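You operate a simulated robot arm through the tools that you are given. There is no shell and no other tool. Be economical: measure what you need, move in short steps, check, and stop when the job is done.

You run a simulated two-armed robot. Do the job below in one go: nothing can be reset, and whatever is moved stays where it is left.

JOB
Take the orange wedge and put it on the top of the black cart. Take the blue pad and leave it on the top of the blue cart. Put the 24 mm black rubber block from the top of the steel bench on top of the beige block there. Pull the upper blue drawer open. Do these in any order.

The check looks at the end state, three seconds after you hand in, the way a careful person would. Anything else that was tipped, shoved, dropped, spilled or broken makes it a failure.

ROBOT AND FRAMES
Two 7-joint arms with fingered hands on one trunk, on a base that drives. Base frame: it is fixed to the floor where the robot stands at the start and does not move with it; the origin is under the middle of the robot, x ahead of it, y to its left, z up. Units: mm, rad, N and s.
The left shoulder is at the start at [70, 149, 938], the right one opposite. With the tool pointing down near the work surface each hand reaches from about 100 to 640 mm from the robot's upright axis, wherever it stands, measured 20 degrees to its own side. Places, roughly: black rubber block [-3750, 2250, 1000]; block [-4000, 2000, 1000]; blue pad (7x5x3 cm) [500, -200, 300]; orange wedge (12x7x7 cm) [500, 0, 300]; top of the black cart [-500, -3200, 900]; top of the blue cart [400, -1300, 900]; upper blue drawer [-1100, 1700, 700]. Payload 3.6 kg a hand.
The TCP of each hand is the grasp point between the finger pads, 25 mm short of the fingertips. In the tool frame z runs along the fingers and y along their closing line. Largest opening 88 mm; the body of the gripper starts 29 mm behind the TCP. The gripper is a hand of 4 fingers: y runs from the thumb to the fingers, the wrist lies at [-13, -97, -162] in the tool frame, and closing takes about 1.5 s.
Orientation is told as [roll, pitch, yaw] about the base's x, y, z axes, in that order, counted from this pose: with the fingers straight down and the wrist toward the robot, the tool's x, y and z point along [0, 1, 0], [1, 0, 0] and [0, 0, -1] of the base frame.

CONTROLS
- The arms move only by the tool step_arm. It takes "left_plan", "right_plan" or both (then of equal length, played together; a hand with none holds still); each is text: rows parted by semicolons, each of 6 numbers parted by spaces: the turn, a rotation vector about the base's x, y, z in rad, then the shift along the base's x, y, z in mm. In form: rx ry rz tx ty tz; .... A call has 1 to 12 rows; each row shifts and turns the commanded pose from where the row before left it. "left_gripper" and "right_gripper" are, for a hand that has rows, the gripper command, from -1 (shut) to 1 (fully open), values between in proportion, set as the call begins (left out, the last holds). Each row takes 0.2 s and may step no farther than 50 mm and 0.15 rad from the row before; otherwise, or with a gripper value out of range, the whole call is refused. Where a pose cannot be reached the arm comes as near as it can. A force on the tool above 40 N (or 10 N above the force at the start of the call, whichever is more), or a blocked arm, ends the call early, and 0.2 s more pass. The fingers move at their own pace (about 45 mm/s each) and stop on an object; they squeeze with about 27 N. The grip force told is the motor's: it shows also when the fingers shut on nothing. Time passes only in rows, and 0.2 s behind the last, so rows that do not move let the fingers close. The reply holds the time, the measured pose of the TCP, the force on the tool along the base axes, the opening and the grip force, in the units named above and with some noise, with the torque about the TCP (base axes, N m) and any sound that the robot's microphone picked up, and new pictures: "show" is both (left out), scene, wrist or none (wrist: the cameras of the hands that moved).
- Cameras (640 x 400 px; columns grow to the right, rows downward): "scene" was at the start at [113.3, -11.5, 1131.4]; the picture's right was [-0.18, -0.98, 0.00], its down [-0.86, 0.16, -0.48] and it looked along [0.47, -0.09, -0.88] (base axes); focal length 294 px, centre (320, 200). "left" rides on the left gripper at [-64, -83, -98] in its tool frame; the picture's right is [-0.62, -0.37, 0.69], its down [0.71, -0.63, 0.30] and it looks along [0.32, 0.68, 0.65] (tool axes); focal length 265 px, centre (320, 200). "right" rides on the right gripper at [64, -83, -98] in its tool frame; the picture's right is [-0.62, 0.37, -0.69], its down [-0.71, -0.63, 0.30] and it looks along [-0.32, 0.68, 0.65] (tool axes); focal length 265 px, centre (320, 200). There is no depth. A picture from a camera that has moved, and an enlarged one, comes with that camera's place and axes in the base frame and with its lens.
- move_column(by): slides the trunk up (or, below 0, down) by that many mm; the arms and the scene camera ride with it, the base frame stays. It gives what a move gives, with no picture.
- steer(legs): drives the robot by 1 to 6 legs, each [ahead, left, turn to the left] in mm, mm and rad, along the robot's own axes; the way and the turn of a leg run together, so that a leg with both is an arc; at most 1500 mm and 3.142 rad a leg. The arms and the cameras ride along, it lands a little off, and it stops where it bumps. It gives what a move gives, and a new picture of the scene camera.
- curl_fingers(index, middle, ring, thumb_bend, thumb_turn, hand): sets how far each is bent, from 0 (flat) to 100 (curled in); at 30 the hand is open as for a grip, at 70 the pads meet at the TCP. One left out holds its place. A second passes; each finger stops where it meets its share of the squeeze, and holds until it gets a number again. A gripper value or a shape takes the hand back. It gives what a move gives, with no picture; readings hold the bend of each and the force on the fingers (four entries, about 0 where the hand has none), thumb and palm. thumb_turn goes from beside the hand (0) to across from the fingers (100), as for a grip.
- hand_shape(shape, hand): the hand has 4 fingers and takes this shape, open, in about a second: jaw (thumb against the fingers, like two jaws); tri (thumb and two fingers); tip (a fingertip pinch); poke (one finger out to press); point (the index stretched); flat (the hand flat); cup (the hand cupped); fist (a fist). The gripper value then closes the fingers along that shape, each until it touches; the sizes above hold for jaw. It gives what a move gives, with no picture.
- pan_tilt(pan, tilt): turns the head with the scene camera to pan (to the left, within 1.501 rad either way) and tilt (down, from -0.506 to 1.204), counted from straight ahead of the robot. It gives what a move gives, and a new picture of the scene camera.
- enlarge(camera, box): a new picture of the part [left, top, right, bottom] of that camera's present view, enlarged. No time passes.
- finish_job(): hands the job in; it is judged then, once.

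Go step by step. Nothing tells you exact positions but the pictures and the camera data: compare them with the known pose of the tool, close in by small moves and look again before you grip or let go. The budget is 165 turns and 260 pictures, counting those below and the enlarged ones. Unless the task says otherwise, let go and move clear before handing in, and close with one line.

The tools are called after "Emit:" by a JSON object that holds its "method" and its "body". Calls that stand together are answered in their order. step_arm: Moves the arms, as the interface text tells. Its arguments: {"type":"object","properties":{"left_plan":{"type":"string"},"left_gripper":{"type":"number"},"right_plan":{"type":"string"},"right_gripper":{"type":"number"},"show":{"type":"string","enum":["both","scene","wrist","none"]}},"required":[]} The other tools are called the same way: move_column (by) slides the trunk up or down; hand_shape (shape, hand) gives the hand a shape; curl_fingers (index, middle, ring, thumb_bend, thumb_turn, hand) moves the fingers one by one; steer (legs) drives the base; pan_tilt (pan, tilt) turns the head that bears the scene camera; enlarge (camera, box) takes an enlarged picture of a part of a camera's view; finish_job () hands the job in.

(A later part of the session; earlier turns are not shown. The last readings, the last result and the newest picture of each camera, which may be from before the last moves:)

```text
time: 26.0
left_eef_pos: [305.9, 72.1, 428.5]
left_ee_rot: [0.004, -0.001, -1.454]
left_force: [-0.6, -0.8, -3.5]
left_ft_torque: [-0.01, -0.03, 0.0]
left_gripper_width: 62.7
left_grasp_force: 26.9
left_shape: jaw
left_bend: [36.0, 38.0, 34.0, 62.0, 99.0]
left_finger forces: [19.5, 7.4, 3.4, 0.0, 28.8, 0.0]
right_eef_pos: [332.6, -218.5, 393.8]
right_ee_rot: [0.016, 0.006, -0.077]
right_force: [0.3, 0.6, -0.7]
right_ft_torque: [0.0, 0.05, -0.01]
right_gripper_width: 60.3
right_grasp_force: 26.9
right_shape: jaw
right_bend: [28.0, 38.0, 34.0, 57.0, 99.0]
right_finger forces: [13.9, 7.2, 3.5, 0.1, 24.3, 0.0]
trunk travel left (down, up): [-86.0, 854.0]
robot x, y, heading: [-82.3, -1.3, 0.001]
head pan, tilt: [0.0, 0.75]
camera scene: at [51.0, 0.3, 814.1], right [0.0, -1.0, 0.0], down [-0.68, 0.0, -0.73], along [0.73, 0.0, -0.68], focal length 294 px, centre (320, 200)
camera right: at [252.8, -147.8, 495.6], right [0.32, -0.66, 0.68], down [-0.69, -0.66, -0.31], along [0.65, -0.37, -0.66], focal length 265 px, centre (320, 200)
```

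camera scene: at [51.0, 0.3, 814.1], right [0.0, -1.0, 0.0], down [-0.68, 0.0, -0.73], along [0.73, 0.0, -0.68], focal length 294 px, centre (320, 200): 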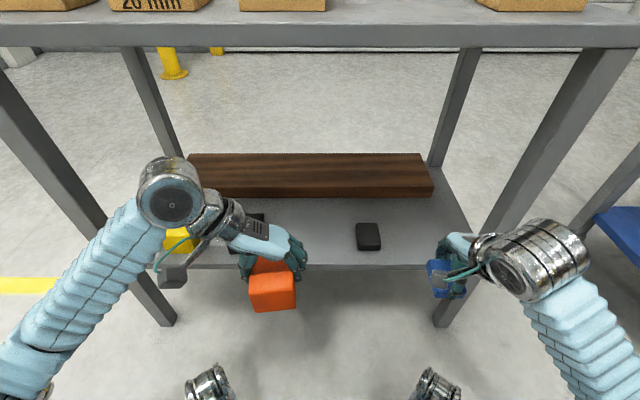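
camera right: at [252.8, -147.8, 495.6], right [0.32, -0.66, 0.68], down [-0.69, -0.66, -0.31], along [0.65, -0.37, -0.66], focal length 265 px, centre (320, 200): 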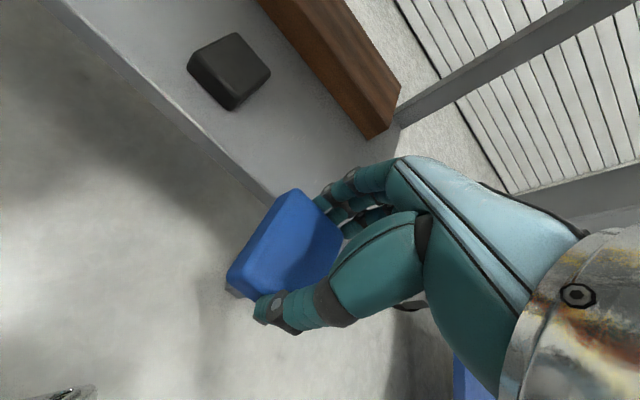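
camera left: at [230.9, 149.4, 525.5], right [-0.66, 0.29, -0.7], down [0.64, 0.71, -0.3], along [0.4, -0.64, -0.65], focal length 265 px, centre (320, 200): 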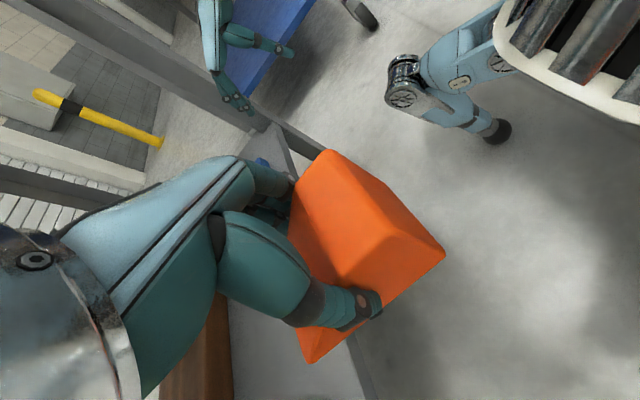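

Both pieces are held. I'll back away from the table, raise the trunk and look right for the blue cart.

Emit:
{"method": "steer", "body": {"legs": [[-400, 0, 0]]}}

Emit:
{"method": "move_column", "body": {"by": 620}}

Emit:
{"method": "pan_tilt", "body": {"pan": -1.0, "tilt": 0.35}}

```text
time: 31.5
left_eef_pos: [-82.6, 72.9, 427.0]
left_ee_rot: [0.003, -0.002, -1.461]
left_force: [0.1, 0.4, -4.2]
left_ft_torque: [0.05, 0.02, -0.02]
left_gripper_width: 62.4
left_grasp_force: 26.9
left_shape: jaw
left_bend: [36.0, 38.0, 34.0, 62.0, 99.0]
left_finger forces: [19.1, 7.3, 3.6, 0.0, 28.8, 0.0]
right_eef_pos: [-59.5, -218.4, 393.3]
right_ee_rot: [0.015, 0.01, -0.081]
right_force: [0.8, 0.1, -0.5]
right_ft_torque: [-0.01, 0.0, 0.01]
right_gripper_width: 60.6
right_grasp_force: 26.5
right_shape: jaw
right_bend: [28.0, 38.0, 34.0, 57.0, 99.0]
right_finger forces: [14.0, 7.2, 3.5, 0.0, 24.5, 0.1]
trunk travel left (down, up): [-86.0, 854.0]
robot x, y, heading: [-472.6, 1.2, -0.008]
head pan, tilt: [0.0, 0.75]
camera scene: at [-339.9, 1.3, 814.1], right [-0.01, -1.0, 0.0], down [-0.68, 0.01, -0.73], along [0.73, -0.01, -0.68], focal length 294 px, centre (320, 200)
```

scene: 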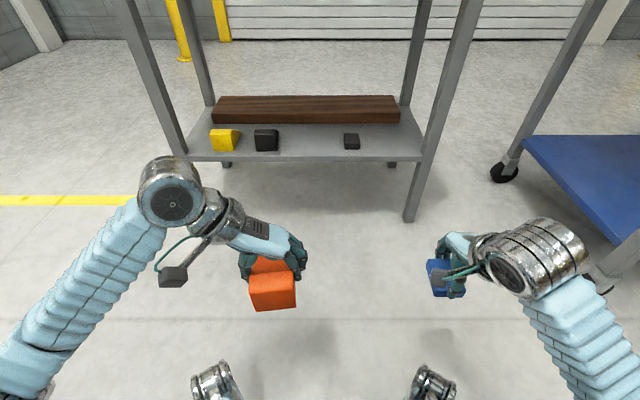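

```text
refused: 620 is not a number from -400 to 400
```

```text
time: 32.8
left_eef_pos: [-84.4, 72.2, 427.8]
left_ee_rot: [0.003, -0.001, -1.461]
left_force: [0.4, 0.3, -3.0]
left_ft_torque: [0.0, -0.01, -0.01]
left_gripper_width: 62.5
left_grasp_force: 27.6
left_shape: jaw
left_bend: [36.0, 38.0, 34.0, 62.0, 99.0]
left_finger forces: [19.2, 7.4, 3.3, 0.0, 28.9, 0.1]
right_eef_pos: [-58.9, -217.7, 394.1]
right_ee_rot: [0.015, 0.008, -0.082]
right_force: [0.4, -0.4, -0.6]
right_ft_torque: [-0.02, -0.02, 0.01]
right_gripper_width: 60.6
right_grasp_force: 27.3
right_shape: jaw
right_bend: [28.0, 38.0, 34.0, 57.0, 99.0]
right_finger forces: [14.0, 7.2, 3.4, 0.1, 24.5, 0.0]
trunk travel left (down, up): [-86.0, 854.0]
robot x, y, heading: [-470.3, 2.2, -0.006]
head pan, tilt: [-1.0, 0.351]
camera scene: at [-373.0, -76.8, 849.7], right [-0.85, -0.53, 0.0], down [-0.18, 0.29, -0.94], along [0.5, -0.79, -0.34], focal length 294 px, centre (320, 200)
```

scene: 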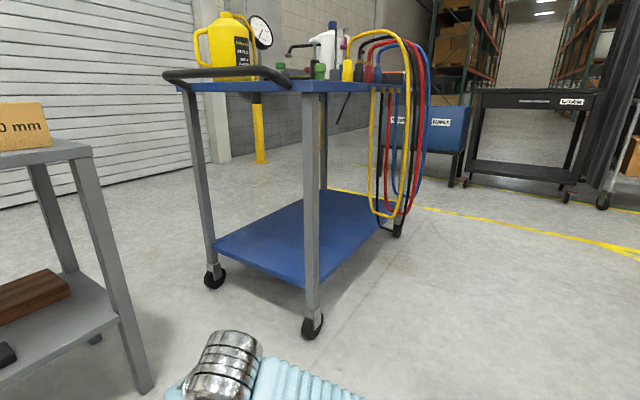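

The blue cart's top holds a jug, gauge and hoses. I'll raise the trunk to see its free area.

Emit:
{"method": "move_column", "body": {"by": 400}}

Emit:
{"method": "move_column", "body": {"by": 250}}

Emit:
{"method": "pan_tilt", "body": {"pan": -1.0, "tilt": 0.5}}

Emit:
{"method": "pan_tilt", "body": {"pan": -1.5, "tilt": 0.3}}

```text
time: 36.6
left_eef_pos: [-84.3, 72.9, 827.8]
left_ee_rot: [0.003, -0.002, -1.46]
left_force: [0.4, 0.8, -2.7]
left_ft_torque: [-0.01, -0.02, 0.01]
left_gripper_width: 62.8
left_grasp_force: 27.0
left_shape: jaw
left_bend: [36.0, 38.0, 34.0, 62.0, 99.0]
left_finger forces: [19.2, 7.5, 3.5, 0.0, 28.8, 0.0]
right_eef_pos: [-59.5, -218.5, 794.1]
right_ee_rot: [0.016, 0.008, -0.082]
right_force: [-0.2, -0.7, -1.1]
right_ft_torque: [-0.02, 0.02, 0.0]
right_gripper_width: 60.3
right_grasp_force: 27.0
right_shape: jaw
right_bend: [28.0, 38.0, 34.0, 57.0, 99.0]
right_finger forces: [14.0, 7.3, 3.4, 0.0, 24.5, 0.0]
trunk travel left (down, up): [-486.0, 454.0]
robot x, y, heading: [-472.9, -0.7, -0.008]
head pan, tilt: [-1.0, 0.351]
```

```text
time: 39.2
left_eef_pos: [-83.7, 74.0, 1078.4]
left_ee_rot: [0.001, -0.002, -1.461]
left_force: [0.1, 0.3, -4.5]
left_ft_torque: [0.0, 0.02, -0.01]
left_gripper_width: 62.7
left_grasp_force: 27.1
left_shape: jaw
left_bend: [36.0, 38.0, 34.0, 62.0, 99.0]
left_finger forces: [19.1, 7.5, 3.4, 0.0, 28.8, 0.0]
right_eef_pos: [-59.4, -220.0, 1044.8]
right_ee_rot: [0.017, 0.008, -0.081]
right_force: [0.2, -0.1, -1.5]
right_ft_torque: [-0.01, -0.01, 0.0]
right_gripper_width: 60.2
right_grasp_force: 27.0
right_shape: jaw
right_bend: [28.0, 38.0, 34.0, 57.0, 99.0]
right_finger forces: [14.1, 7.1, 3.4, 0.0, 24.6, 0.0]
trunk travel left (down, up): [-736.0, 204.0]
robot x, y, heading: [-470.3, 2.3, -0.008]
head pan, tilt: [-1.0, 0.351]
```

```text
time: 39.9
left_eef_pos: [-82.2, 73.0, 1077.8]
left_ee_rot: [0.002, -0.002, -1.461]
left_force: [0.3, 0.2, -3.6]
left_ft_torque: [0.01, 0.01, -0.01]
left_gripper_width: 62.7
left_grasp_force: 26.8
left_shape: jaw
left_bend: [36.0, 38.0, 34.0, 62.0, 99.0]
left_finger forces: [19.2, 7.5, 3.4, 0.1, 28.8, 0.0]
right_eef_pos: [-58.1, -219.1, 1044.5]
right_ee_rot: [0.016, 0.009, -0.084]
right_force: [0.3, -0.8, -1.8]
right_ft_torque: [-0.02, -0.01, -0.02]
right_gripper_width: 60.4
right_grasp_force: 26.8
right_shape: jaw
right_bend: [28.0, 38.0, 34.0, 57.0, 99.0]
right_finger forces: [14.0, 7.2, 3.3, 0.1, 24.5, 0.1]
trunk travel left (down, up): [-736.0, 204.0]
robot x, y, heading: [-473.0, 1.0, -0.007]
head pan, tilt: [-1.0, 0.499]
camera scene: at [-373.8, -75.0, 1486.1], right [-0.85, -0.53, 0.0], down [-0.26, 0.4, -0.88], along [0.47, -0.74, -0.48], focal length 294 px, centre (320, 200)
```

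scene: 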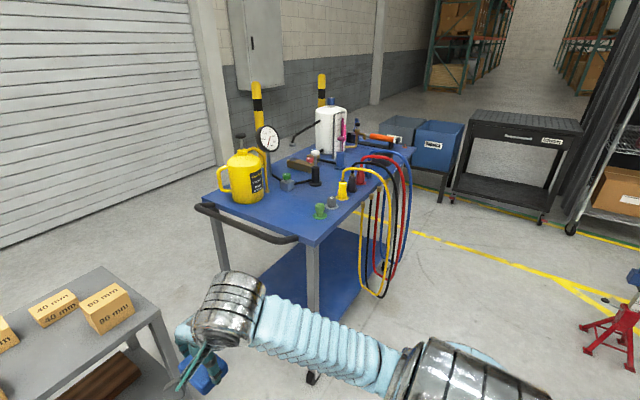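

```text
time: 40.8
left_eef_pos: [-82.6, 72.2, 1077.6]
left_ee_rot: [0.003, -0.002, -1.462]
left_force: [0.1, 0.0, -3.4]
left_ft_torque: [0.02, 0.03, -0.04]
left_gripper_width: 62.5
left_grasp_force: 27.0
left_shape: jaw
left_bend: [36.0, 38.0, 34.0, 62.0, 99.0]
left_finger forces: [19.1, 7.4, 3.3, 0.0, 28.9, 0.0]
right_eef_pos: [-58.4, -217.5, 1044.2]
right_ee_rot: [0.016, 0.008, -0.082]
right_force: [0.5, 1.5, -1.1]
right_ft_torque: [0.01, -0.04, 0.0]
right_gripper_width: 60.2
right_grasp_force: 26.6
right_shape: jaw
right_bend: [28.0, 38.0, 34.0, 57.0, 99.0]
right_finger forces: [14.0, 7.2, 3.4, 0.1, 24.4, 0.0]
trunk travel left (down, up): [-736.0, 204.0]
robot x, y, heading: [-471.9, 5.9, -0.009]
head pan, tilt: [-1.499, 0.3]
camera scene: at [-416.3, -91.3, 1504.4], right [-1.0, -0.06, 0.0], down [-0.02, 0.3, -0.96], along [0.06, -0.95, -0.3], focal length 294 px, centre (320, 200)
```

scene: 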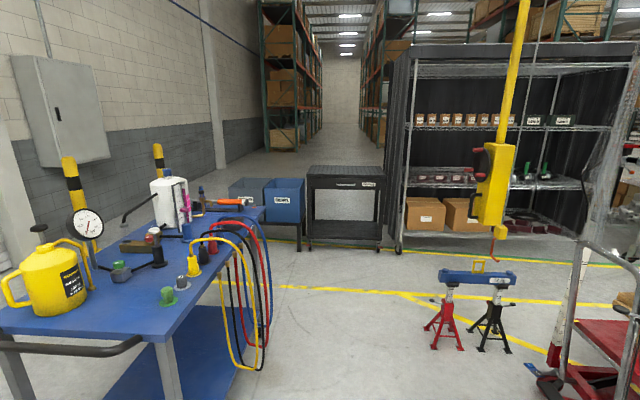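

The free area on the blue cart top is around [130–330, -760…-860] (edges x about 62, y about -720). I'll raise a bit and drive sideways to stand at about [-330, -620] facing +x.

Emit:
{"method": "move_column", "body": {"by": 80}}

Emit:
{"method": "steer", "body": {"legs": [[0, -620, 0.008]]}}

Emit:
{"method": "pan_tilt", "body": {"pan": -0.4, "tilt": 0.75}}

```text
time: 42.0
left_eef_pos: [-82.9, 72.6, 1157.8]
left_ee_rot: [0.004, -0.002, -1.459]
left_force: [-0.4, 0.3, -3.7]
left_ft_torque: [0.02, 0.01, -0.02]
left_gripper_width: 62.7
left_grasp_force: 26.8
left_shape: jaw
left_bend: [36.0, 38.0, 34.0, 62.0, 99.0]
left_finger forces: [19.1, 7.4, 3.4, 0.1, 28.9, 0.0]
right_eef_pos: [-58.6, -217.6, 1123.4]
right_ee_rot: [0.016, 0.009, -0.082]
right_force: [-0.1, 0.7, 0.3]
right_ft_torque: [0.03, -0.02, -0.01]
right_gripper_width: 60.2
right_grasp_force: 26.9
right_shape: jaw
right_bend: [28.0, 38.0, 34.0, 57.0, 99.0]
right_finger forces: [14.0, 7.2, 3.4, 0.0, 24.6, 0.1]
trunk travel left (down, up): [-816.0, 124.0]
robot x, y, heading: [-471.9, 1.8, -0.011]
head pan, tilt: [-1.499, 0.3]
```

```text
time: 50.4
left_eef_pos: [-88.7, -550.9, 1158.2]
left_ee_rot: [0.003, 0.001, -1.464]
left_force: [0.4, 0.4, -3.9]
left_ft_torque: [-0.02, 0.0, -0.01]
left_gripper_width: 62.8
left_grasp_force: 26.9
left_shape: jaw
left_bend: [36.0, 38.0, 34.0, 62.0, 99.0]
left_finger forces: [18.7, 7.5, 3.4, 0.0, 28.7, 0.1]
right_eef_pos: [-65.5, -841.6, 1124.2]
right_ee_rot: [0.016, 0.008, -0.088]
right_force: [-0.5, -0.8, -1.6]
right_ft_torque: [-0.01, 0.02, -0.03]
right_gripper_width: 60.2
right_grasp_force: 26.6
right_shape: jaw
right_bend: [28.0, 38.0, 34.0, 57.0, 99.0]
right_finger forces: [14.0, 7.1, 3.4, 0.1, 24.5, 0.1]
trunk travel left (down, up): [-816.0, 124.0]
robot x, y, heading: [-479.6, -618.6, -0.018]
head pan, tilt: [-1.499, 0.3]
camera scene: at [-422.2, -714.6, 1584.4], right [-1.0, -0.06, 0.0], down [-0.02, 0.3, -0.95], along [0.06, -0.95, -0.3], focal length 294 px, centre (320, 200)
```

scene: 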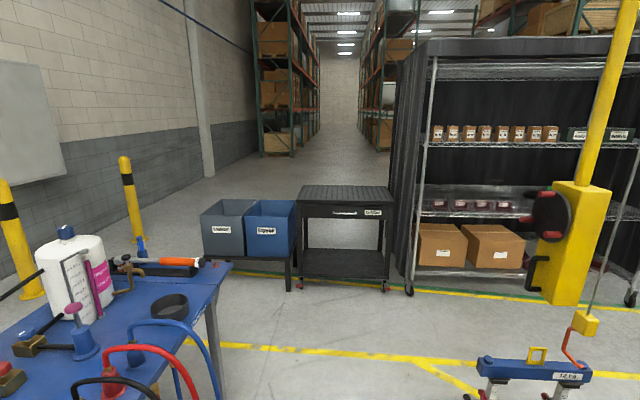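

```text
time: 51.7
left_eef_pos: [-89.8, -550.4, 1158.5]
left_ee_rot: [0.005, -0.002, -1.462]
left_force: [-0.2, -0.2, -3.8]
left_ft_torque: [-0.03, -0.02, 0.02]
left_gripper_width: 62.7
left_grasp_force: 27.1
left_shape: jaw
left_bend: [36.0, 38.0, 34.0, 62.0, 99.0]
left_finger forces: [18.8, 7.5, 3.4, 0.1, 28.7, 0.0]
right_eef_pos: [-66.3, -840.8, 1123.9]
right_ee_rot: [0.016, 0.009, -0.089]
right_force: [0.3, 0.4, -0.5]
right_ft_torque: [0.02, 0.0, -0.01]
right_gripper_width: 60.1
right_grasp_force: 27.1
right_shape: jaw
right_bend: [28.0, 38.0, 34.0, 57.0, 99.0]
right_finger forces: [14.1, 7.0, 3.3, 0.1, 24.6, 0.1]
trunk travel left (down, up): [-816.0, 124.0]
robot x, y, heading: [-477.9, -621.3, -0.015]
head pan, tilt: [-0.4, 0.75]
camera scene: at [-352.5, -653.0, 1544.1], right [-0.4, -0.92, 0.0], down [-0.62, 0.27, -0.73], along [0.67, -0.29, -0.68], focal length 294 px, centre (320, 200)
```

scene: 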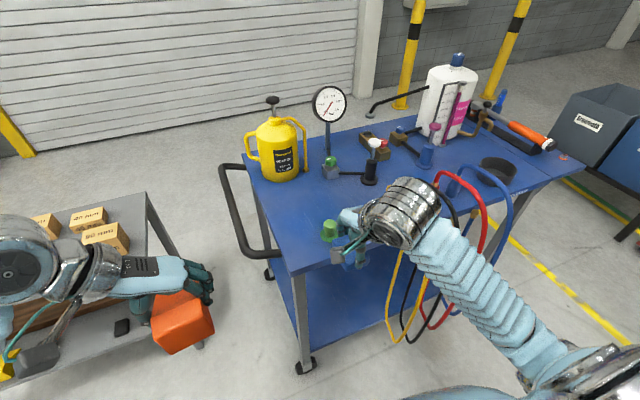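

With two views the cart top comes out at z about 865, near corner [79, -756], and a free spot around [230, -825]. I'll drive ahead 190 mm with the hands high.

Emit:
{"method": "steer", "body": {"legs": [[190, 0, 0.015]]}}

Emit:
{"method": "step_arm", "body": {"right_plan": "0 0 0 25 5 -10;0 0 0 30 5 -20;0 0 0 30 0 -20;0 0 0 20 0 -20;0 0 0 0 0 -20;0 0 0 0 0 0", "show": "both"}}

```text
time: 54.7
left_eef_pos: [97.4, -543.7, 1158.4]
left_ee_rot: [0.003, -0.001, -1.445]
left_force: [-0.8, 0.4, -3.1]
left_ft_torque: [0.01, 0.01, -0.02]
left_gripper_width: 62.6
left_grasp_force: 26.9
left_shape: jaw
left_bend: [36.0, 38.0, 34.0, 62.0, 99.0]
left_finger forces: [18.8, 7.5, 3.4, 0.0, 28.6, 0.1]
right_eef_pos: [126.3, -833.0, 1125.2]
right_ee_rot: [0.014, 0.009, -0.067]
right_force: [-0.3, 0.6, -1.4]
right_ft_torque: [0.01, 0.02, 0.0]
right_gripper_width: 60.1
right_grasp_force: 27.0
right_shape: jaw
right_bend: [28.0, 38.0, 34.0, 57.0, 99.0]
right_finger forces: [14.1, 7.1, 3.4, 0.1, 24.5, 0.0]
trunk travel left (down, up): [-816.0, 124.0]
robot x, y, heading: [-284.7, -624.1, 0.009]
head pan, tilt: [-0.4, 0.75]
camera scene: at [-161.4, -651.3, 1544.3], right [-0.38, -0.92, 0.0], down [-0.63, 0.26, -0.73], along [0.68, -0.28, -0.68], focal length 294 px, centre (320, 200)
```

scene: 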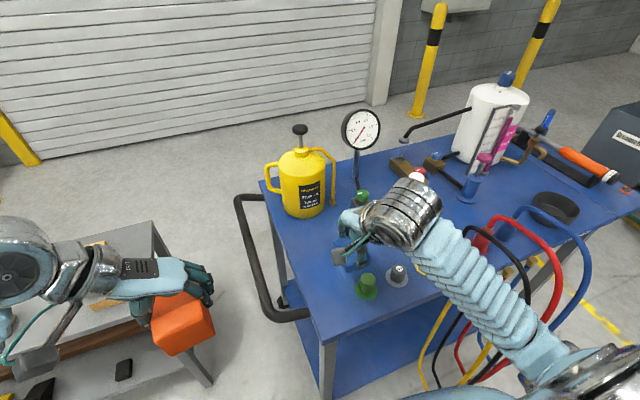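

```text
time: 56.1
left_eef_pos: [97.6, -543.0, 1157.9]
left_ee_rot: [0.004, -0.002, -1.445]
left_force: [0.1, 0.3, -3.7]
left_ft_torque: [0.01, 0.0, 0.03]
left_gripper_width: 62.6
left_grasp_force: 27.0
left_shape: jaw
left_bend: [36.0, 38.0, 34.0, 62.0, 99.0]
left_finger forces: [18.8, 7.6, 3.4, 0.0, 28.5, 0.0]
right_eef_pos: [232.0, -825.8, 1033.2]
right_ee_rot: [0.014, 0.009, -0.067]
right_force: [-0.3, 0.8, -0.3]
right_ft_torque: [0.03, 0.04, -0.02]
right_gripper_width: 60.3
right_grasp_force: 27.2
right_shape: jaw
right_bend: [28.0, 38.0, 35.0, 57.0, 99.0]
right_finger forces: [13.9, 7.2, 3.4, 0.0, 24.5, 0.0]
trunk travel left (down, up): [-816.0, 124.0]
robot x, y, heading: [-285.4, -621.3, 0.012]
head pan, tilt: [-0.4, 0.75]
camera scene: at [-159.9, -650.2, 1544.2], right [-0.38, -0.92, 0.0], down [-0.63, 0.26, -0.73], along [0.68, -0.28, -0.68], focal length 294 px, centre (320, 200)
camera right: at [153.6, -755.9, 1134.9], right [0.33, -0.65, 0.68], down [-0.68, -0.67, -0.31], along [0.66, -0.36, -0.66], focal length 265 px, centre (320, 200)
```

scene: 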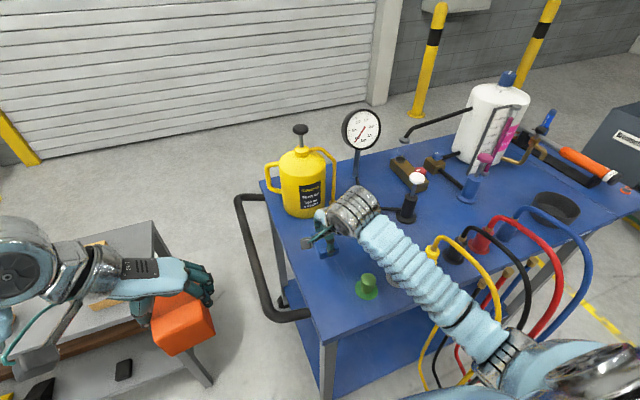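
right: 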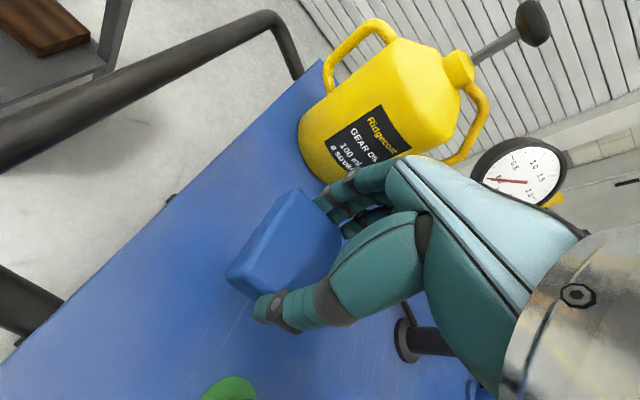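

The spot under the pad is clear (jug, green fitting and edge all away). I'll shift slightly and descend to about z 920.

Emit:
{"method": "step_arm", "body": {"right_plan": "0 0 0 8 8 -20;0 0 0 0 0 -25;0 0 0 0 0 -25;0 0 0 0 0 -25;0 0 0 0 0 -15;0 0 0 0 0 0", "show": "both"}}

```text
time: 57.5
left_eef_pos: [98.1, -543.8, 1156.0]
left_ee_rot: [0.004, 0.0, -1.445]
left_force: [0.1, -0.3, -4.0]
left_ft_torque: [-0.03, 0.03, 0.0]
left_gripper_width: 62.6
left_grasp_force: 27.2
left_shape: jaw
left_bend: [36.0, 38.0, 34.0, 62.0, 99.0]
left_finger forces: [18.8, 7.5, 3.3, 0.0, 28.5, 0.0]
right_eef_pos: [239.4, -815.6, 923.6]
right_ee_rot: [0.015, 0.009, -0.067]
right_force: [0.6, 0.8, -0.9]
right_ft_torque: [0.0, 0.0, -0.01]
right_gripper_width: 60.3
right_grasp_force: 27.1
right_shape: jaw
right_bend: [28.0, 38.0, 35.0, 57.0, 99.0]
right_finger forces: [14.0, 7.1, 3.4, 0.1, 24.4, 0.0]
trunk travel left (down, up): [-816.0, 124.0]
robot x, y, heading: [-285.2, -618.8, 0.007]
head pan, tilt: [-0.4, 0.75]
camera scene: at [-159.6, -651.6, 1544.1], right [-0.38, -0.92, 0.0], down [-0.63, 0.26, -0.73], along [0.68, -0.28, -0.68], focal length 294 px, centre (320, 200)
camera right: at [161.2, -746.6, 1025.4], right [0.33, -0.65, 0.68], down [-0.68, -0.67, -0.31], along [0.66, -0.36, -0.66], focal length 265 px, centre (320, 200)
```

scene: 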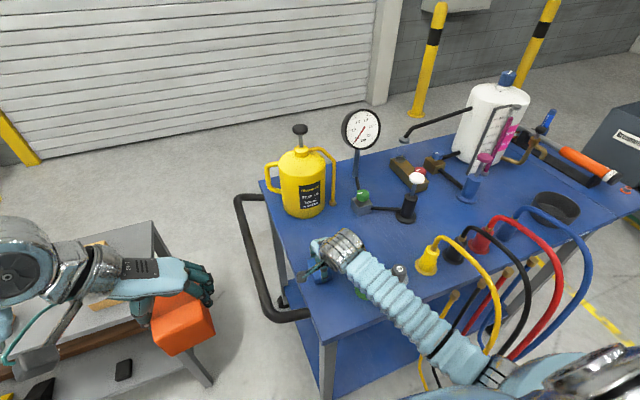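
right: 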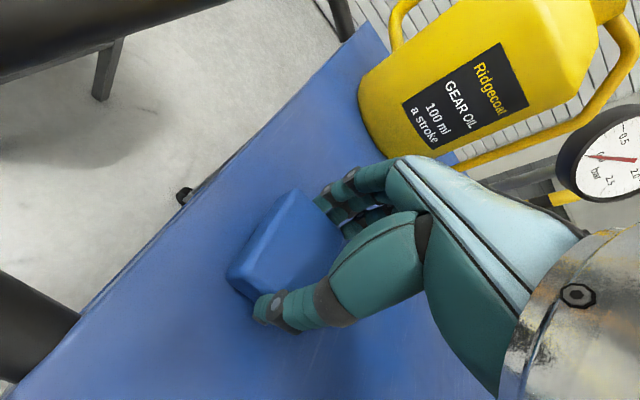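

Still clear beneath. I'll descend gently until touch.

Emit:
{"method": "step_arm", "body": {"right_plan": "0 0 0 0 0 -10;0 0 0 0 0 -8;0 0 0 0 0 -4;0 0 0 0 0 -3;0 0 0 0 0 -3;0 0 0 0 0 0", "show": "wrist"}}

```text
time: 58.4
left_eef_pos: [96.0, -541.9, 1158.9]
left_ee_rot: [0.006, 0.0, -1.443]
left_force: [0.4, -1.2, -3.6]
left_ft_torque: [0.0, 0.03, 0.01]
left_gripper_width: 62.6
left_grasp_force: 27.1
left_shape: jaw
left_bend: [36.0, 38.0, 34.0, 62.0, 99.0]
left_finger forces: [18.8, 7.6, 3.4, 0.0, 28.5, 0.0]
right_eef_pos: [244.7, -814.5, 914.3]
right_ee_rot: [0.02, -0.025, -0.068]
right_force: [-12.5, -0.1, 25.9]
right_ft_torque: [0.02, 0.88, 0.04]
right_gripper_width: 57.3
right_grasp_force: 26.6
right_shape: jaw
right_bend: [74.0, 41.0, 37.0, 54.0, 99.0]
right_finger forces: [11.6, 5.0, 3.4, 0.0, 32.5, 0.0]
trunk travel left (down, up): [-816.0, 124.0]
robot x, y, heading: [-282.9, -621.5, 0.009]
head pan, tilt: [-0.4, 0.75]
stopped in row 4 (right hand): the force on the tool passed its limit at 43 N (the readings are from after the stop); the commanded pose is now the measured one
camera right: at [162.1, -746.6, 1014.5], right [0.31, -0.66, 0.69], down [-0.67, -0.67, -0.33], along [0.68, -0.36, -0.64], focal length 265 px, centre (320, 200)
```

right: 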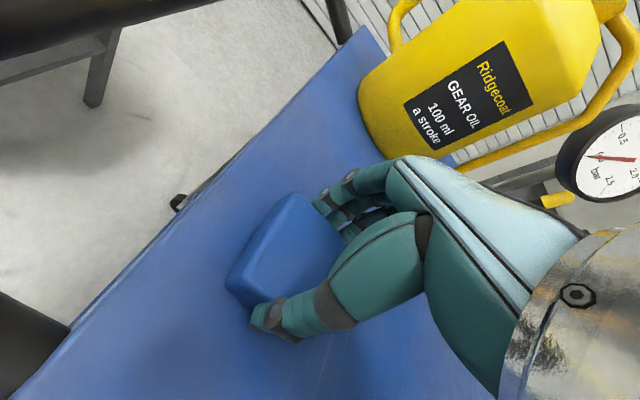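

Touched down at TCP z about 912, so the cart top is near 883. I'll ease up a little, then open.

Emit:
{"method": "step_arm", "body": {"right_plan": "0 0.02 0 -3 0 2;0 0 0 0 0 1;0 0 0 0 0 0", "show": "wrist"}}

```text
time: 59.2
left_eef_pos: [97.4, -541.0, 1158.2]
left_ee_rot: [0.004, -0.003, -1.446]
left_force: [0.7, -0.6, -4.2]
left_ft_torque: [0.01, 0.0, 0.03]
left_gripper_width: 62.6
left_grasp_force: 26.5
left_shape: jaw
left_bend: [36.0, 38.0, 34.0, 62.0, 99.0]
left_finger forces: [18.7, 7.5, 3.4, 0.0, 28.5, 0.0]
right_eef_pos: [241.8, -814.5, 915.3]
right_ee_rot: [0.018, 0.0, -0.068]
right_force: [3.0, -1.0, 21.1]
right_ft_torque: [-0.05, 0.02, 0.05]
right_gripper_width: 57.8
right_grasp_force: 27.3
right_shape: jaw
right_bend: [28.0, 39.0, 35.0, 57.0, 99.0]
right_finger forces: [15.4, 7.8, 4.3, 0.1, 25.0, 0.1]
trunk travel left (down, up): [-816.0, 124.0]
robot x, y, heading: [-284.9, -624.2, 0.01]
head pan, tilt: [-0.4, 0.75]
camera right: at [161.9, -746.4, 1016.5], right [0.33, -0.66, 0.68], down [-0.68, -0.66, -0.32], along [0.66, -0.36, -0.66], focal length 265 px, centre (320, 200)
```

right: 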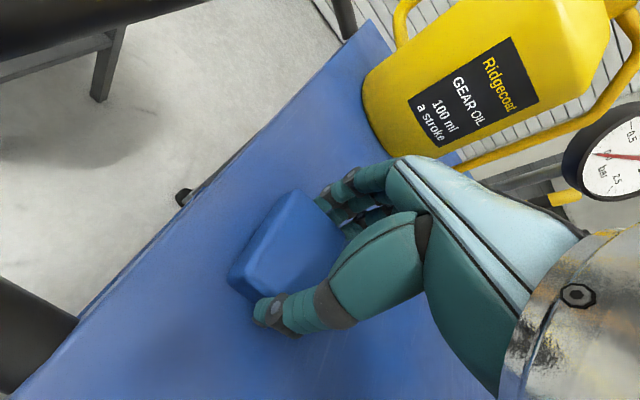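

Emit:
{"method": "step_arm", "body": {"right_plan": "0 0 0 0 0 2;0 0 0 0 0 0", "show": "none"}}

Emit:
{"method": "step_arm", "body": {"right_plan": "0 0 0 0 0 0;0 0 0 0 0 0;0 0 0 0 0 0;0 0 0 0 0 0;0 0 0 0 0 0;0 0 0 0 0 0;0 0 0 0 0 0", "right_gripper": 1, "show": "wrist"}}

```text
time: 59.8
left_eef_pos: [97.3, -543.2, 1157.2]
left_ee_rot: [0.005, -0.001, -1.445]
left_force: [-0.2, 0.6, -3.8]
left_ft_torque: [0.02, 0.02, 0.02]
left_gripper_width: 62.6
left_grasp_force: 27.2
left_shape: jaw
left_bend: [36.0, 38.0, 34.0, 62.0, 99.0]
left_finger forces: [18.7, 7.5, 3.5, 0.0, 28.5, 0.1]
right_eef_pos: [240.8, -816.6, 916.4]
right_ee_rot: [0.017, 0.006, -0.067]
right_force: [4.6, 0.0, 15.2]
right_ft_torque: [-0.05, -0.03, 0.07]
right_gripper_width: 58.6
right_grasp_force: 27.2
right_shape: jaw
right_bend: [28.0, 38.0, 35.0, 57.0, 99.0]
right_finger forces: [16.1, 8.4, 4.4, 0.0, 24.6, 0.0]
trunk travel left (down, up): [-816.0, 124.0]
robot x, y, heading: [-286.9, -620.4, 0.006]
head pan, tilt: [-0.4, 0.75]
```

```text
time: 61.4
left_eef_pos: [97.5, -542.7, 1157.3]
left_ee_rot: [0.004, -0.003, -1.445]
left_force: [0.5, 0.0, -4.0]
left_ft_torque: [0.0, 0.01, 0.0]
left_gripper_width: 62.7
left_grasp_force: 27.4
left_shape: jaw
left_bend: [36.0, 38.0, 34.0, 62.0, 99.0]
left_finger forces: [18.7, 7.5, 3.4, 0.0, 28.5, 0.1]
right_eef_pos: [241.4, -816.6, 916.5]
right_ee_rot: [0.016, 0.006, -0.068]
right_force: [0.4, 0.6, -0.5]
right_ft_torque: [0.0, 0.02, -0.02]
right_gripper_width: 87.6
right_grasp_force: 0.2
right_shape: jaw
right_bend: [30.0, 30.0, 30.0, 30.0, 98.0]
right_finger forces: [0.0, 0.1, 0.0, 0.0, 0.0, 0.0]
trunk travel left (down, up): [-816.0, 124.0]
robot x, y, heading: [-289.0, -620.4, 0.008]
head pan, tilt: [-0.4, 0.75]
camera right: at [161.9, -747.1, 1017.0], right [0.33, -0.66, 0.68], down [-0.68, -0.66, -0.31], along [0.66, -0.36, -0.66], focal length 265 px, centre (320, 200)
```

right: 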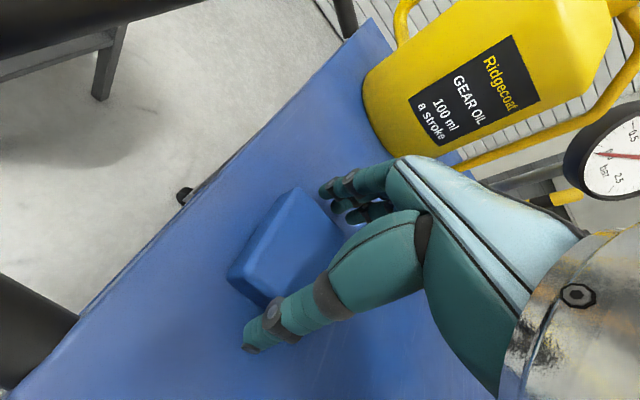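

The pad rests flat on the cart. I'll raise the hand straight up and draw it back to the carrying pose.

Emit:
{"method": "step_arm", "body": {"right_plan": "0 0 0 0 0 15;0 0 0 0 0 25;0 0 0 0 0 35;0 0 0 0 0 45;0 0 0 0 0 45;0 0 0 -30 0 35;0 0 0 -40 -5 0;0 0 0 -40 -5 0;0 0 0 0 0 0", "show": "scene"}}

```text
time: 63.4
left_eef_pos: [100.9, -542.7, 1156.8]
left_ee_rot: [0.002, 0.0, -1.445]
left_force: [0.4, 0.9, -3.1]
left_ft_torque: [0.01, 0.02, -0.03]
left_gripper_width: 62.6
left_grasp_force: 26.4
left_shape: jaw
left_bend: [36.0, 38.0, 34.0, 62.0, 99.0]
left_finger forces: [18.6, 7.6, 3.3, 0.0, 28.5, 0.0]
right_eef_pos: [130.9, -827.3, 1115.1]
right_ee_rot: [0.019, 0.009, -0.068]
right_force: [0.5, 0.2, 1.0]
right_ft_torque: [-0.01, -0.02, -0.04]
right_gripper_width: 87.8
right_grasp_force: 0.0
right_shape: jaw
right_bend: [30.0, 30.0, 30.0, 30.0, 98.0]
right_finger forces: [0.1, 0.0, 0.1, 0.1, 0.0, 0.1]
trunk travel left (down, up): [-816.0, 124.0]
robot x, y, heading: [-288.4, -622.9, 0.008]
head pan, tilt: [-0.4, 0.75]
camera scene: at [-157.9, -650.7, 1544.0], right [-0.38, -0.92, 0.0], down [-0.63, 0.26, -0.73], along [0.67, -0.28, -0.68], focal length 294 px, centre (320, 200)
```

scene: 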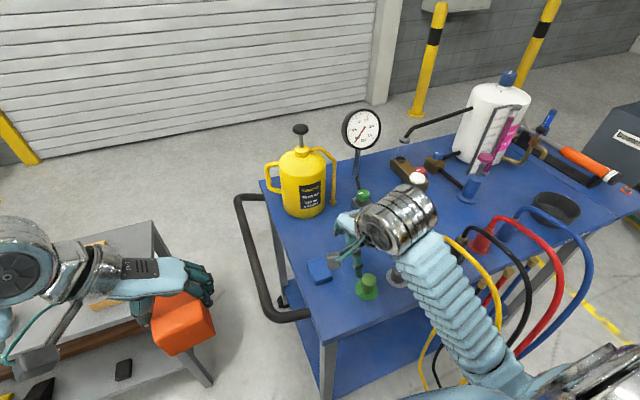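

The pad is placed. I'll back off, turn right to face -y, and approach the black cart.

Emit:
{"method": "steer", "body": {"legs": [[-330, 0, 0], [0, 0, -1.579]]}}

Emit:
{"method": "pan_tilt", "body": {"pan": 0, "tilt": 0.35}}

```text
time: 73.5
left_eef_pos: [-287.5, -856.2, 1150.9]
left_ee_rot: [-0.014, 0.017, -2.141]
left_force: [-0.1, -0.1, -3.9]
left_ft_torque: [0.02, 0.01, -0.03]
left_gripper_width: 62.6
left_grasp_force: 26.5
left_shape: jaw
left_bend: [37.0, 37.0, 35.0, 62.0, 99.0]
left_finger forces: [18.9, 8.0, 3.5, 0.0, 28.8, 0.1]
right_eef_pos: [-400.7, -1126.6, 1098.7]
right_ee_rot: [0.009, 0.107, -0.767]
right_force: [-1.5, -0.5, 0.2]
right_ft_torque: [0.04, -0.05, -0.04]
right_gripper_width: 88.0
right_grasp_force: 0.1
right_shape: jaw
right_bend: [30.0, 30.0, 30.0, 30.0, 98.0]
right_finger forces: [0.0, 0.0, 0.0, 0.1, 0.0, 0.1]
trunk travel left (down, up): [-816.0, 124.0]
robot x, y, heading: [-633.0, -692.6, -0.52]
head pan, tilt: [-0.4, 0.75]
stopped in leg 2: the robot was blocked; the commanded pose is now the measured one
camera scene: at [-535.5, -801.3, 1543.0], right [-0.79, -0.61, 0.0], down [-0.42, 0.54, -0.73], along [0.45, -0.58, -0.69], focal length 294 px, centre (320, 200)
```

scene: 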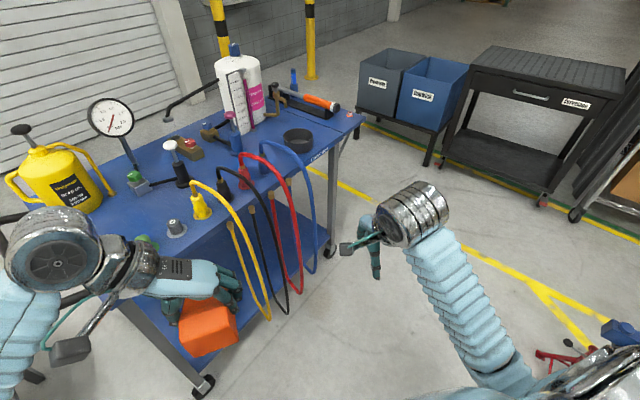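

```text
time: 74.3
left_eef_pos: [-281.8, -863.2, 1148.0]
left_ee_rot: [-0.018, 0.021, -2.143]
left_force: [0.7, -1.0, -4.6]
left_ft_torque: [0.06, 0.1, 0.0]
left_gripper_width: 62.9
left_grasp_force: 26.8
left_shape: jaw
left_bend: [37.0, 38.0, 35.0, 62.0, 99.0]
left_finger forces: [18.6, 8.0, 3.7, 0.0, 29.2, 0.0]
right_eef_pos: [-397.2, -1131.9, 1094.7]
right_ee_rot: [0.011, 0.112, -0.767]
right_force: [-0.2, -1.7, -0.4]
right_ft_torque: [0.07, 0.01, -0.03]
right_gripper_width: 87.9
right_grasp_force: 0.0
right_shape: jaw
right_bend: [30.0, 30.0, 30.0, 30.0, 98.0]
right_finger forces: [0.1, 0.1, 0.1, 0.0, 0.1, 0.0]
trunk travel left (down, up): [-816.0, 124.0]
robot x, y, heading: [-631.9, -698.7, -0.512]
head pan, tilt: [0.0, 0.351]
camera scene: at [-491.9, -803.1, 1575.8], right [-0.5, -0.87, -0.01], down [-0.31, 0.19, -0.93], along [0.81, -0.46, -0.37], focal length 294 px, centre (320, 200)
```

scene: 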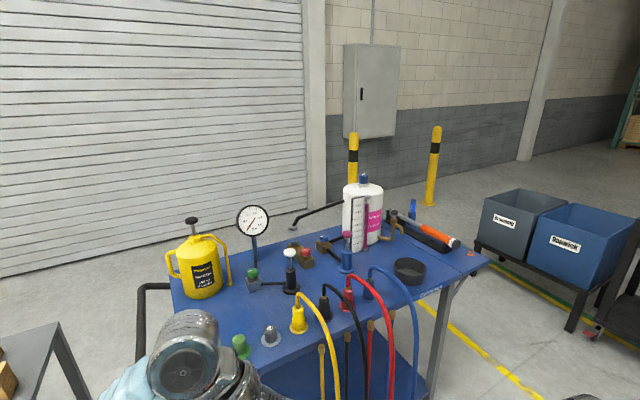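

The turn was blocked by something, probably to my right or behind. I'll look around.

Emit:
{"method": "pan_tilt", "body": {"pan": -1.5, "tilt": 0.7}}

Emit:
{"method": "pan_tilt", "body": {"pan": 1.5, "tilt": 0.7}}

```text
time: 76.0
left_eef_pos: [-297.2, -835.7, 1156.1]
left_ee_rot: [0.003, 0.008, -2.141]
left_force: [0.2, 0.5, -3.1]
left_ft_torque: [-0.01, -0.04, 0.0]
left_gripper_width: 62.3
left_grasp_force: 27.3
left_shape: jaw
left_bend: [37.0, 38.0, 35.0, 62.0, 99.0]
left_finger forces: [18.6, 7.8, 3.7, 0.0, 29.2, 0.0]
right_eef_pos: [-410.9, -1107.6, 1107.7]
right_ee_rot: [0.004, 0.085, -0.767]
right_force: [-0.6, -0.2, 0.1]
right_ft_torque: [-0.03, 0.02, -0.03]
right_gripper_width: 87.9
right_grasp_force: 0.0
right_shape: jaw
right_bend: [30.0, 30.0, 30.0, 30.0, 98.0]
right_finger forces: [0.0, 0.0, 0.1, 0.1, 0.0, 0.0]
trunk travel left (down, up): [-816.0, 124.0]
robot x, y, heading: [-634.1, -694.0, -0.518]
head pan, tilt: [-1.499, 0.7]
camera scene: at [-633.1, -793.4, 1549.0], right [-0.9, 0.43, -0.01], down [0.28, 0.58, -0.77], along [-0.33, -0.69, -0.64], focal length 294 px, centre (320, 200)
```

scene: 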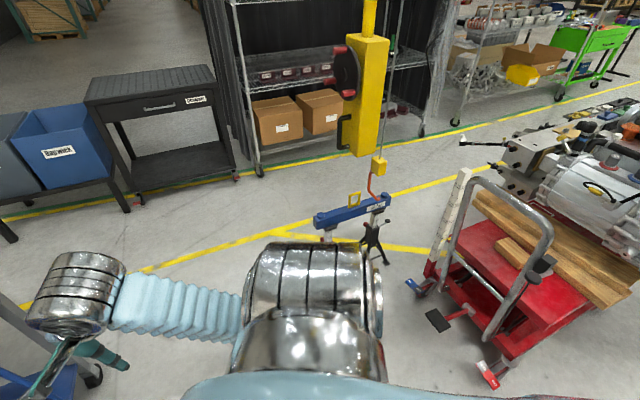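

```text
time: 78.5
left_eef_pos: [-291.7, -843.5, 1155.6]
left_ee_rot: [-0.002, 0.01, -2.143]
left_force: [0.5, 0.4, -4.2]
left_ft_torque: [0.0, 0.0, 0.01]
left_gripper_width: 62.5
left_grasp_force: 27.2
left_shape: jaw
left_bend: [37.0, 38.0, 35.0, 62.0, 99.0]
left_finger forces: [18.5, 7.9, 3.6, 0.0, 29.0, 0.0]
right_eef_pos: [-406.0, -1111.7, 1104.8]
right_ee_rot: [0.005, 0.092, -0.767]
right_force: [-0.1, -0.4, 0.2]
right_ft_torque: [0.05, -0.02, -0.02]
right_gripper_width: 88.2
right_grasp_force: 0.1
right_shape: jaw
right_bend: [30.0, 30.0, 30.0, 30.0, 98.0]
right_finger forces: [0.0, 0.0, 0.0, 0.0, 0.1, 0.0]
trunk travel left (down, up): [-816.0, 124.0]
robot x, y, heading: [-635.0, -697.7, -0.512]
head pan, tilt: [1.499, 0.7]
camera scene: at [-541.8, -654.2, 1548.4], right [0.83, -0.56, 0.0], down [-0.36, -0.53, -0.77], along [0.42, 0.64, -0.64], focal length 294 px, centre (320, 200)
```

scene: 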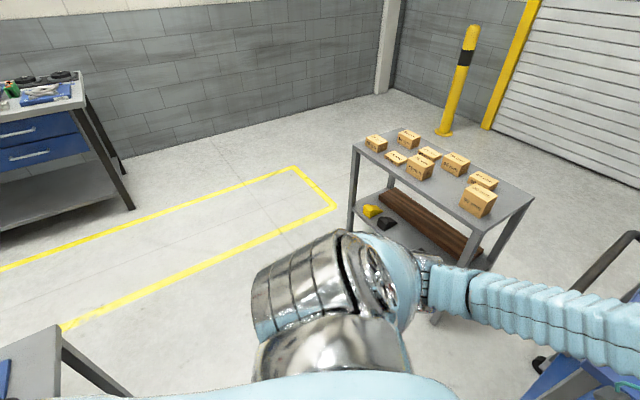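

Neither side view shows the contact, so it is probably behind me. I'll move ahead a little (toward free floor) and check.

Emit:
{"method": "steer", "body": {"legs": [[130, -30, 0]]}}

Emit:
{"method": "pan_tilt", "body": {"pan": -1.5, "tilt": 1.1}}

```text
time: 80.8
left_eef_pos: [-198.0, -930.3, 1155.4]
left_ee_rot: [0.001, 0.008, -2.146]
left_force: [0.1, 0.3, -3.8]
left_ft_torque: [0.01, -0.01, 0.0]
left_gripper_width: 62.7
left_grasp_force: 27.0
left_shape: jaw
left_bend: [37.0, 38.0, 35.0, 62.0, 99.0]
left_finger forces: [18.6, 7.9, 3.7, 0.0, 29.1, 0.0]
right_eef_pos: [-313.3, -1199.0, 1105.2]
right_ee_rot: [0.004, 0.091, -0.768]
right_force: [-0.7, -0.6, -0.5]
right_ft_torque: [0.0, -0.05, 0.0]
right_gripper_width: 88.1
right_grasp_force: 0.0
right_shape: jaw
right_bend: [30.0, 30.0, 30.0, 30.0, 98.0]
right_finger forces: [0.0, 0.1, 0.0, 0.1, 0.1, 0.0]
trunk travel left (down, up): [-816.0, 124.0]
robot x, y, heading: [-536.3, -789.4, -0.52]
head pan, tilt: [1.499, 0.7]
camera scene: at [-446.8, -742.3, 1548.5], right [0.83, -0.56, 0.0], down [-0.36, -0.54, -0.76], along [0.43, 0.63, -0.64], focal length 294 px, centre (320, 200)
```

scene: 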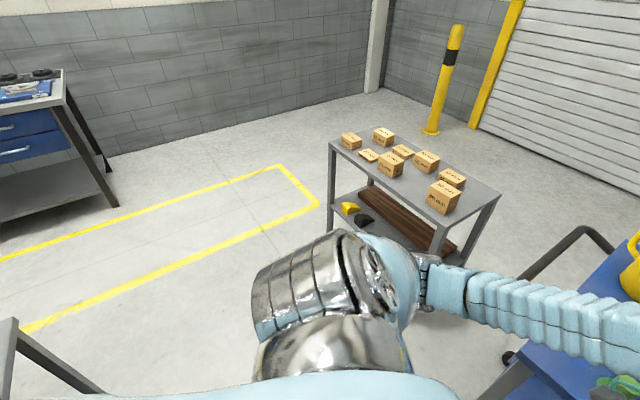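

```text
time: 83.4
left_eef_pos: [-196.8, -932.1, 1154.3]
left_ee_rot: [0.0, 0.01, -2.145]
left_force: [-1.3, -0.7, -3.4]
left_ft_torque: [-0.01, 0.04, 0.03]
left_gripper_width: 62.5
left_grasp_force: 27.3
left_shape: jaw
left_bend: [37.0, 38.0, 35.0, 62.0, 99.0]
left_finger forces: [18.4, 7.9, 3.8, 0.0, 29.2, 0.0]
right_eef_pos: [-312.9, -1202.1, 1105.3]
right_ee_rot: [0.004, 0.091, -0.768]
right_force: [0.0, 0.4, 0.4]
right_ft_torque: [0.01, 0.0, 0.02]
right_gripper_width: 88.2
right_grasp_force: 0.0
right_shape: jaw
right_bend: [30.0, 30.0, 30.0, 30.0, 98.0]
right_finger forces: [0.0, 0.1, 0.0, 0.0, 0.1, 0.1]
trunk travel left (down, up): [-816.0, 124.0]
robot x, y, heading: [-532.9, -789.6, -0.517]
head pan, tilt: [-1.499, 1.1]
camera scene: at [-518.9, -872.9, 1518.4], right [-0.9, 0.43, 0.0], down [0.39, 0.8, -0.45], along [-0.2, -0.41, -0.89], focal length 294 px, centre (320, 200)
```

scene: 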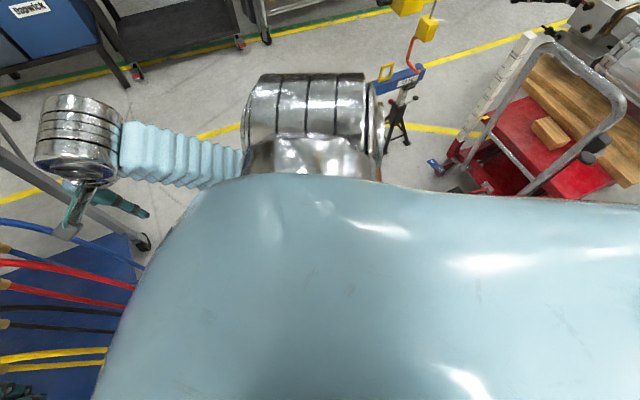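

A table behind me (edge near x -875) caught the rear of the base. I'll shift toward +x for room, then finish the turn.

Emit:
{"method": "steer", "body": {"legs": [[52, 30, 0], [0, 0, -0.5]]}}

```text
time: 88.1
left_eef_pos: [-241.6, -1072.9, 1153.6]
left_ee_rot: [-0.002, 0.009, -2.633]
left_force: [0.1, 0.0, -3.9]
left_ft_torque: [-0.01, 0.03, -0.01]
left_gripper_width: 62.6
left_grasp_force: 26.7
left_shape: jaw
left_bend: [37.0, 38.0, 35.0, 62.0, 99.0]
left_finger forces: [18.0, 8.3, 3.8, 0.0, 29.0, 0.1]
right_eef_pos: [-469.9, -1258.4, 1104.3]
right_ee_rot: [0.001, 0.093, -1.259]
right_force: [-0.6, -0.5, -0.4]
right_ft_torque: [-0.02, -0.02, 0.01]
right_gripper_width: 87.9
right_grasp_force: 0.1
right_shape: jaw
right_bend: [30.0, 30.0, 30.0, 30.0, 98.0]
right_finger forces: [0.1, 0.1, 0.1, 0.0, 0.0, 0.0]
trunk travel left (down, up): [-816.0, 124.0]
robot x, y, heading: [-476.3, -791.7, -1.011]
head pan, tilt: [-1.499, 1.1]
camera scene: at [-497.0, -870.4, 1518.5], right [-0.59, 0.81, 0.0], down [0.72, 0.53, -0.46], along [-0.37, -0.27, -0.89], focal length 294 px, centre (320, 200)
```

scene: 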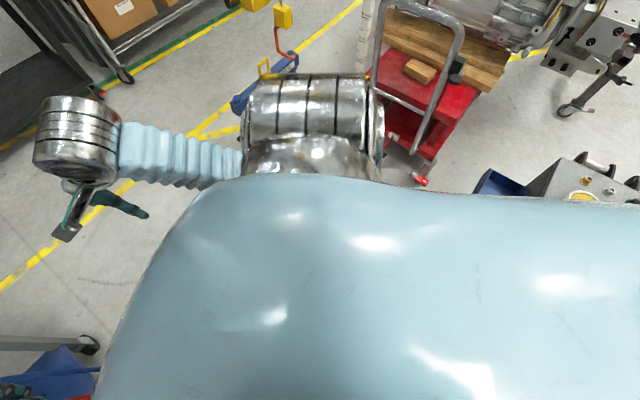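

Emit:
{"method": "steer", "body": {"legs": [[0, 0, -0.56]]}}

Emit:
{"method": "pan_tilt", "body": {"pan": -1.5, "tilt": 0.7}}

Emit:
{"method": "pan_tilt", "body": {"pan": 0, "tilt": 0.4}}

```text
time: 92.2
left_eef_pos: [-427.5, -1154.1, 1154.4]
left_ee_rot: [-0.002, 0.01, 3.091]
left_force: [0.9, -0.2, -3.3]
left_ft_torque: [0.01, 0.01, -0.01]
left_gripper_width: 62.8
left_grasp_force: 27.5
left_shape: jaw
left_bend: [37.0, 37.0, 35.0, 62.0, 99.0]
left_finger forces: [17.5, 8.5, 3.6, 0.0, 28.7, 0.0]
right_eef_pos: [-718.2, -1189.2, 1104.5]
right_ee_rot: [0.005, 0.092, -1.819]
right_force: [-0.2, -0.2, 0.0]
right_ft_torque: [-0.03, 0.01, 0.03]
right_gripper_width: 88.0
right_grasp_force: 0.1
right_shape: jaw
right_bend: [30.0, 30.0, 30.0, 30.0, 98.0]
right_finger forces: [0.0, 0.1, 0.0, 0.0, 0.0, 0.0]
trunk travel left (down, up): [-816.0, 124.0]
robot x, y, heading: [-473.0, -790.0, -1.575]
head pan, tilt: [-1.499, 1.1]
camera scene: at [-538.0, -846.3, 1518.4], right [-0.07, 1.0, 0.0], down [0.89, 0.06, -0.45], along [-0.45, -0.03, -0.89], focal length 294 px, centre (320, 200)
```

scene: 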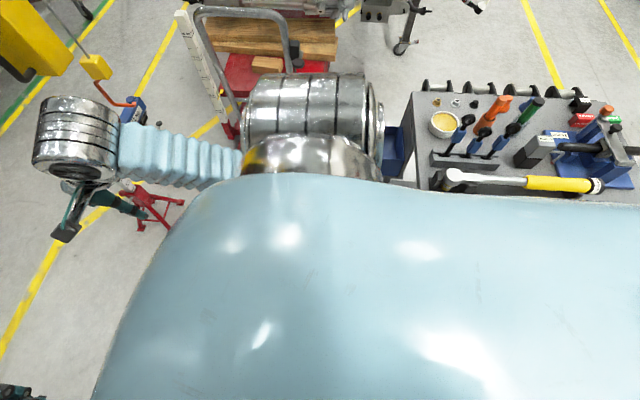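

```text
time: 93.1
left_eef_pos: [-428.3, -1153.8, 1154.8]
left_ee_rot: [-0.003, 0.011, 3.092]
left_force: [0.6, -0.6, -4.1]
left_ft_torque: [0.02, 0.01, -0.01]
left_gripper_width: 62.8
left_grasp_force: 27.3
left_shape: jaw
left_bend: [37.0, 37.0, 35.0, 62.0, 99.0]
left_finger forces: [17.5, 8.4, 3.6, 0.0, 28.6, 0.0]
right_eef_pos: [-719.6, -1189.2, 1104.6]
right_ee_rot: [0.004, 0.093, -1.819]
right_force: [0.8, 0.6, -0.8]
right_ft_torque: [0.0, 0.04, 0.04]
right_gripper_width: 87.7
right_grasp_force: 0.0
right_shape: jaw
right_bend: [30.0, 30.0, 30.0, 30.0, 98.0]
right_finger forces: [0.1, 0.0, 0.0, 0.1, 0.0, 0.0]
trunk travel left (down, up): [-816.0, 124.0]
robot x, y, heading: [-474.4, -792.1, -1.575]
head pan, tilt: [-1.499, 0.7]
camera scene: at [-560.3, -846.9, 1548.3], right [-0.07, 1.0, 0.0], down [0.64, 0.04, -0.76], along [-0.76, -0.05, -0.64], focal length 294 px, centre (320, 200)
```

scene: 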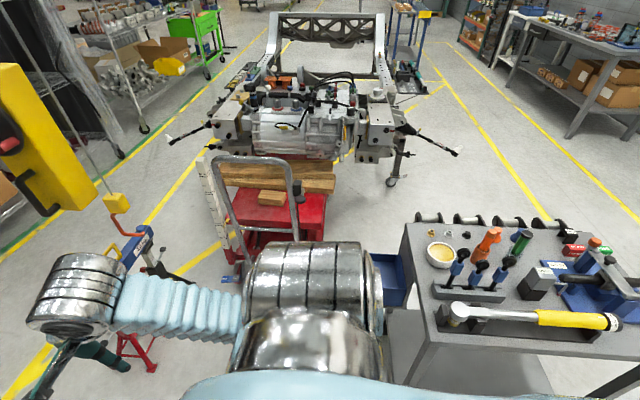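

```text
time: 94.7
left_eef_pos: [-428.9, -1154.5, 1153.9]
left_ee_rot: [-0.002, 0.009, 3.092]
left_force: [0.3, 0.3, -3.7]
left_ft_torque: [0.0, -0.03, 0.04]
left_gripper_width: 62.7
left_grasp_force: 26.9
left_shape: jaw
left_bend: [37.0, 37.0, 35.0, 62.0, 99.0]
left_finger forces: [17.5, 8.4, 3.7, 0.0, 28.6, 0.0]
right_eef_pos: [-719.0, -1189.0, 1104.8]
right_ee_rot: [0.004, 0.093, -1.819]
right_force: [-0.4, 0.5, -0.6]
right_ft_torque: [-0.01, 0.0, 0.04]
right_gripper_width: 88.0
right_grasp_force: 0.0
right_shape: jaw
right_bend: [30.0, 30.0, 30.0, 30.0, 98.0]
right_finger forces: [0.1, 0.0, 0.0, 0.0, 0.1, 0.1]
trunk travel left (down, up): [-816.0, 124.0]
robot x, y, heading: [-473.1, -793.7, -1.577]
head pan, tilt: [0.0, 0.4]
camera scene: at [-475.3, -934.2, 1575.2], right [-1.0, 0.0, 0.0], down [0.0, 0.39, -0.92], along [0.0, -0.92, -0.39], focal length 294 px, centre (320, 200)
```

scene: 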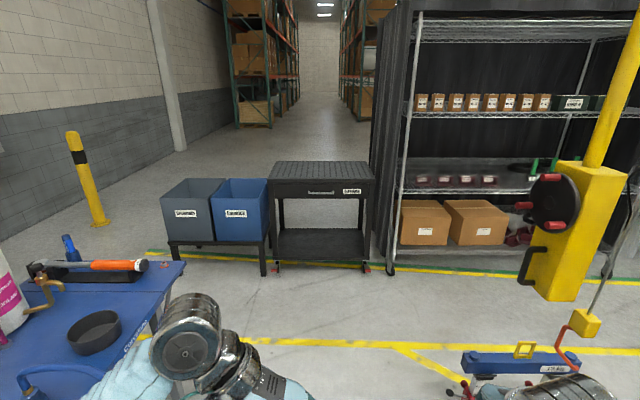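

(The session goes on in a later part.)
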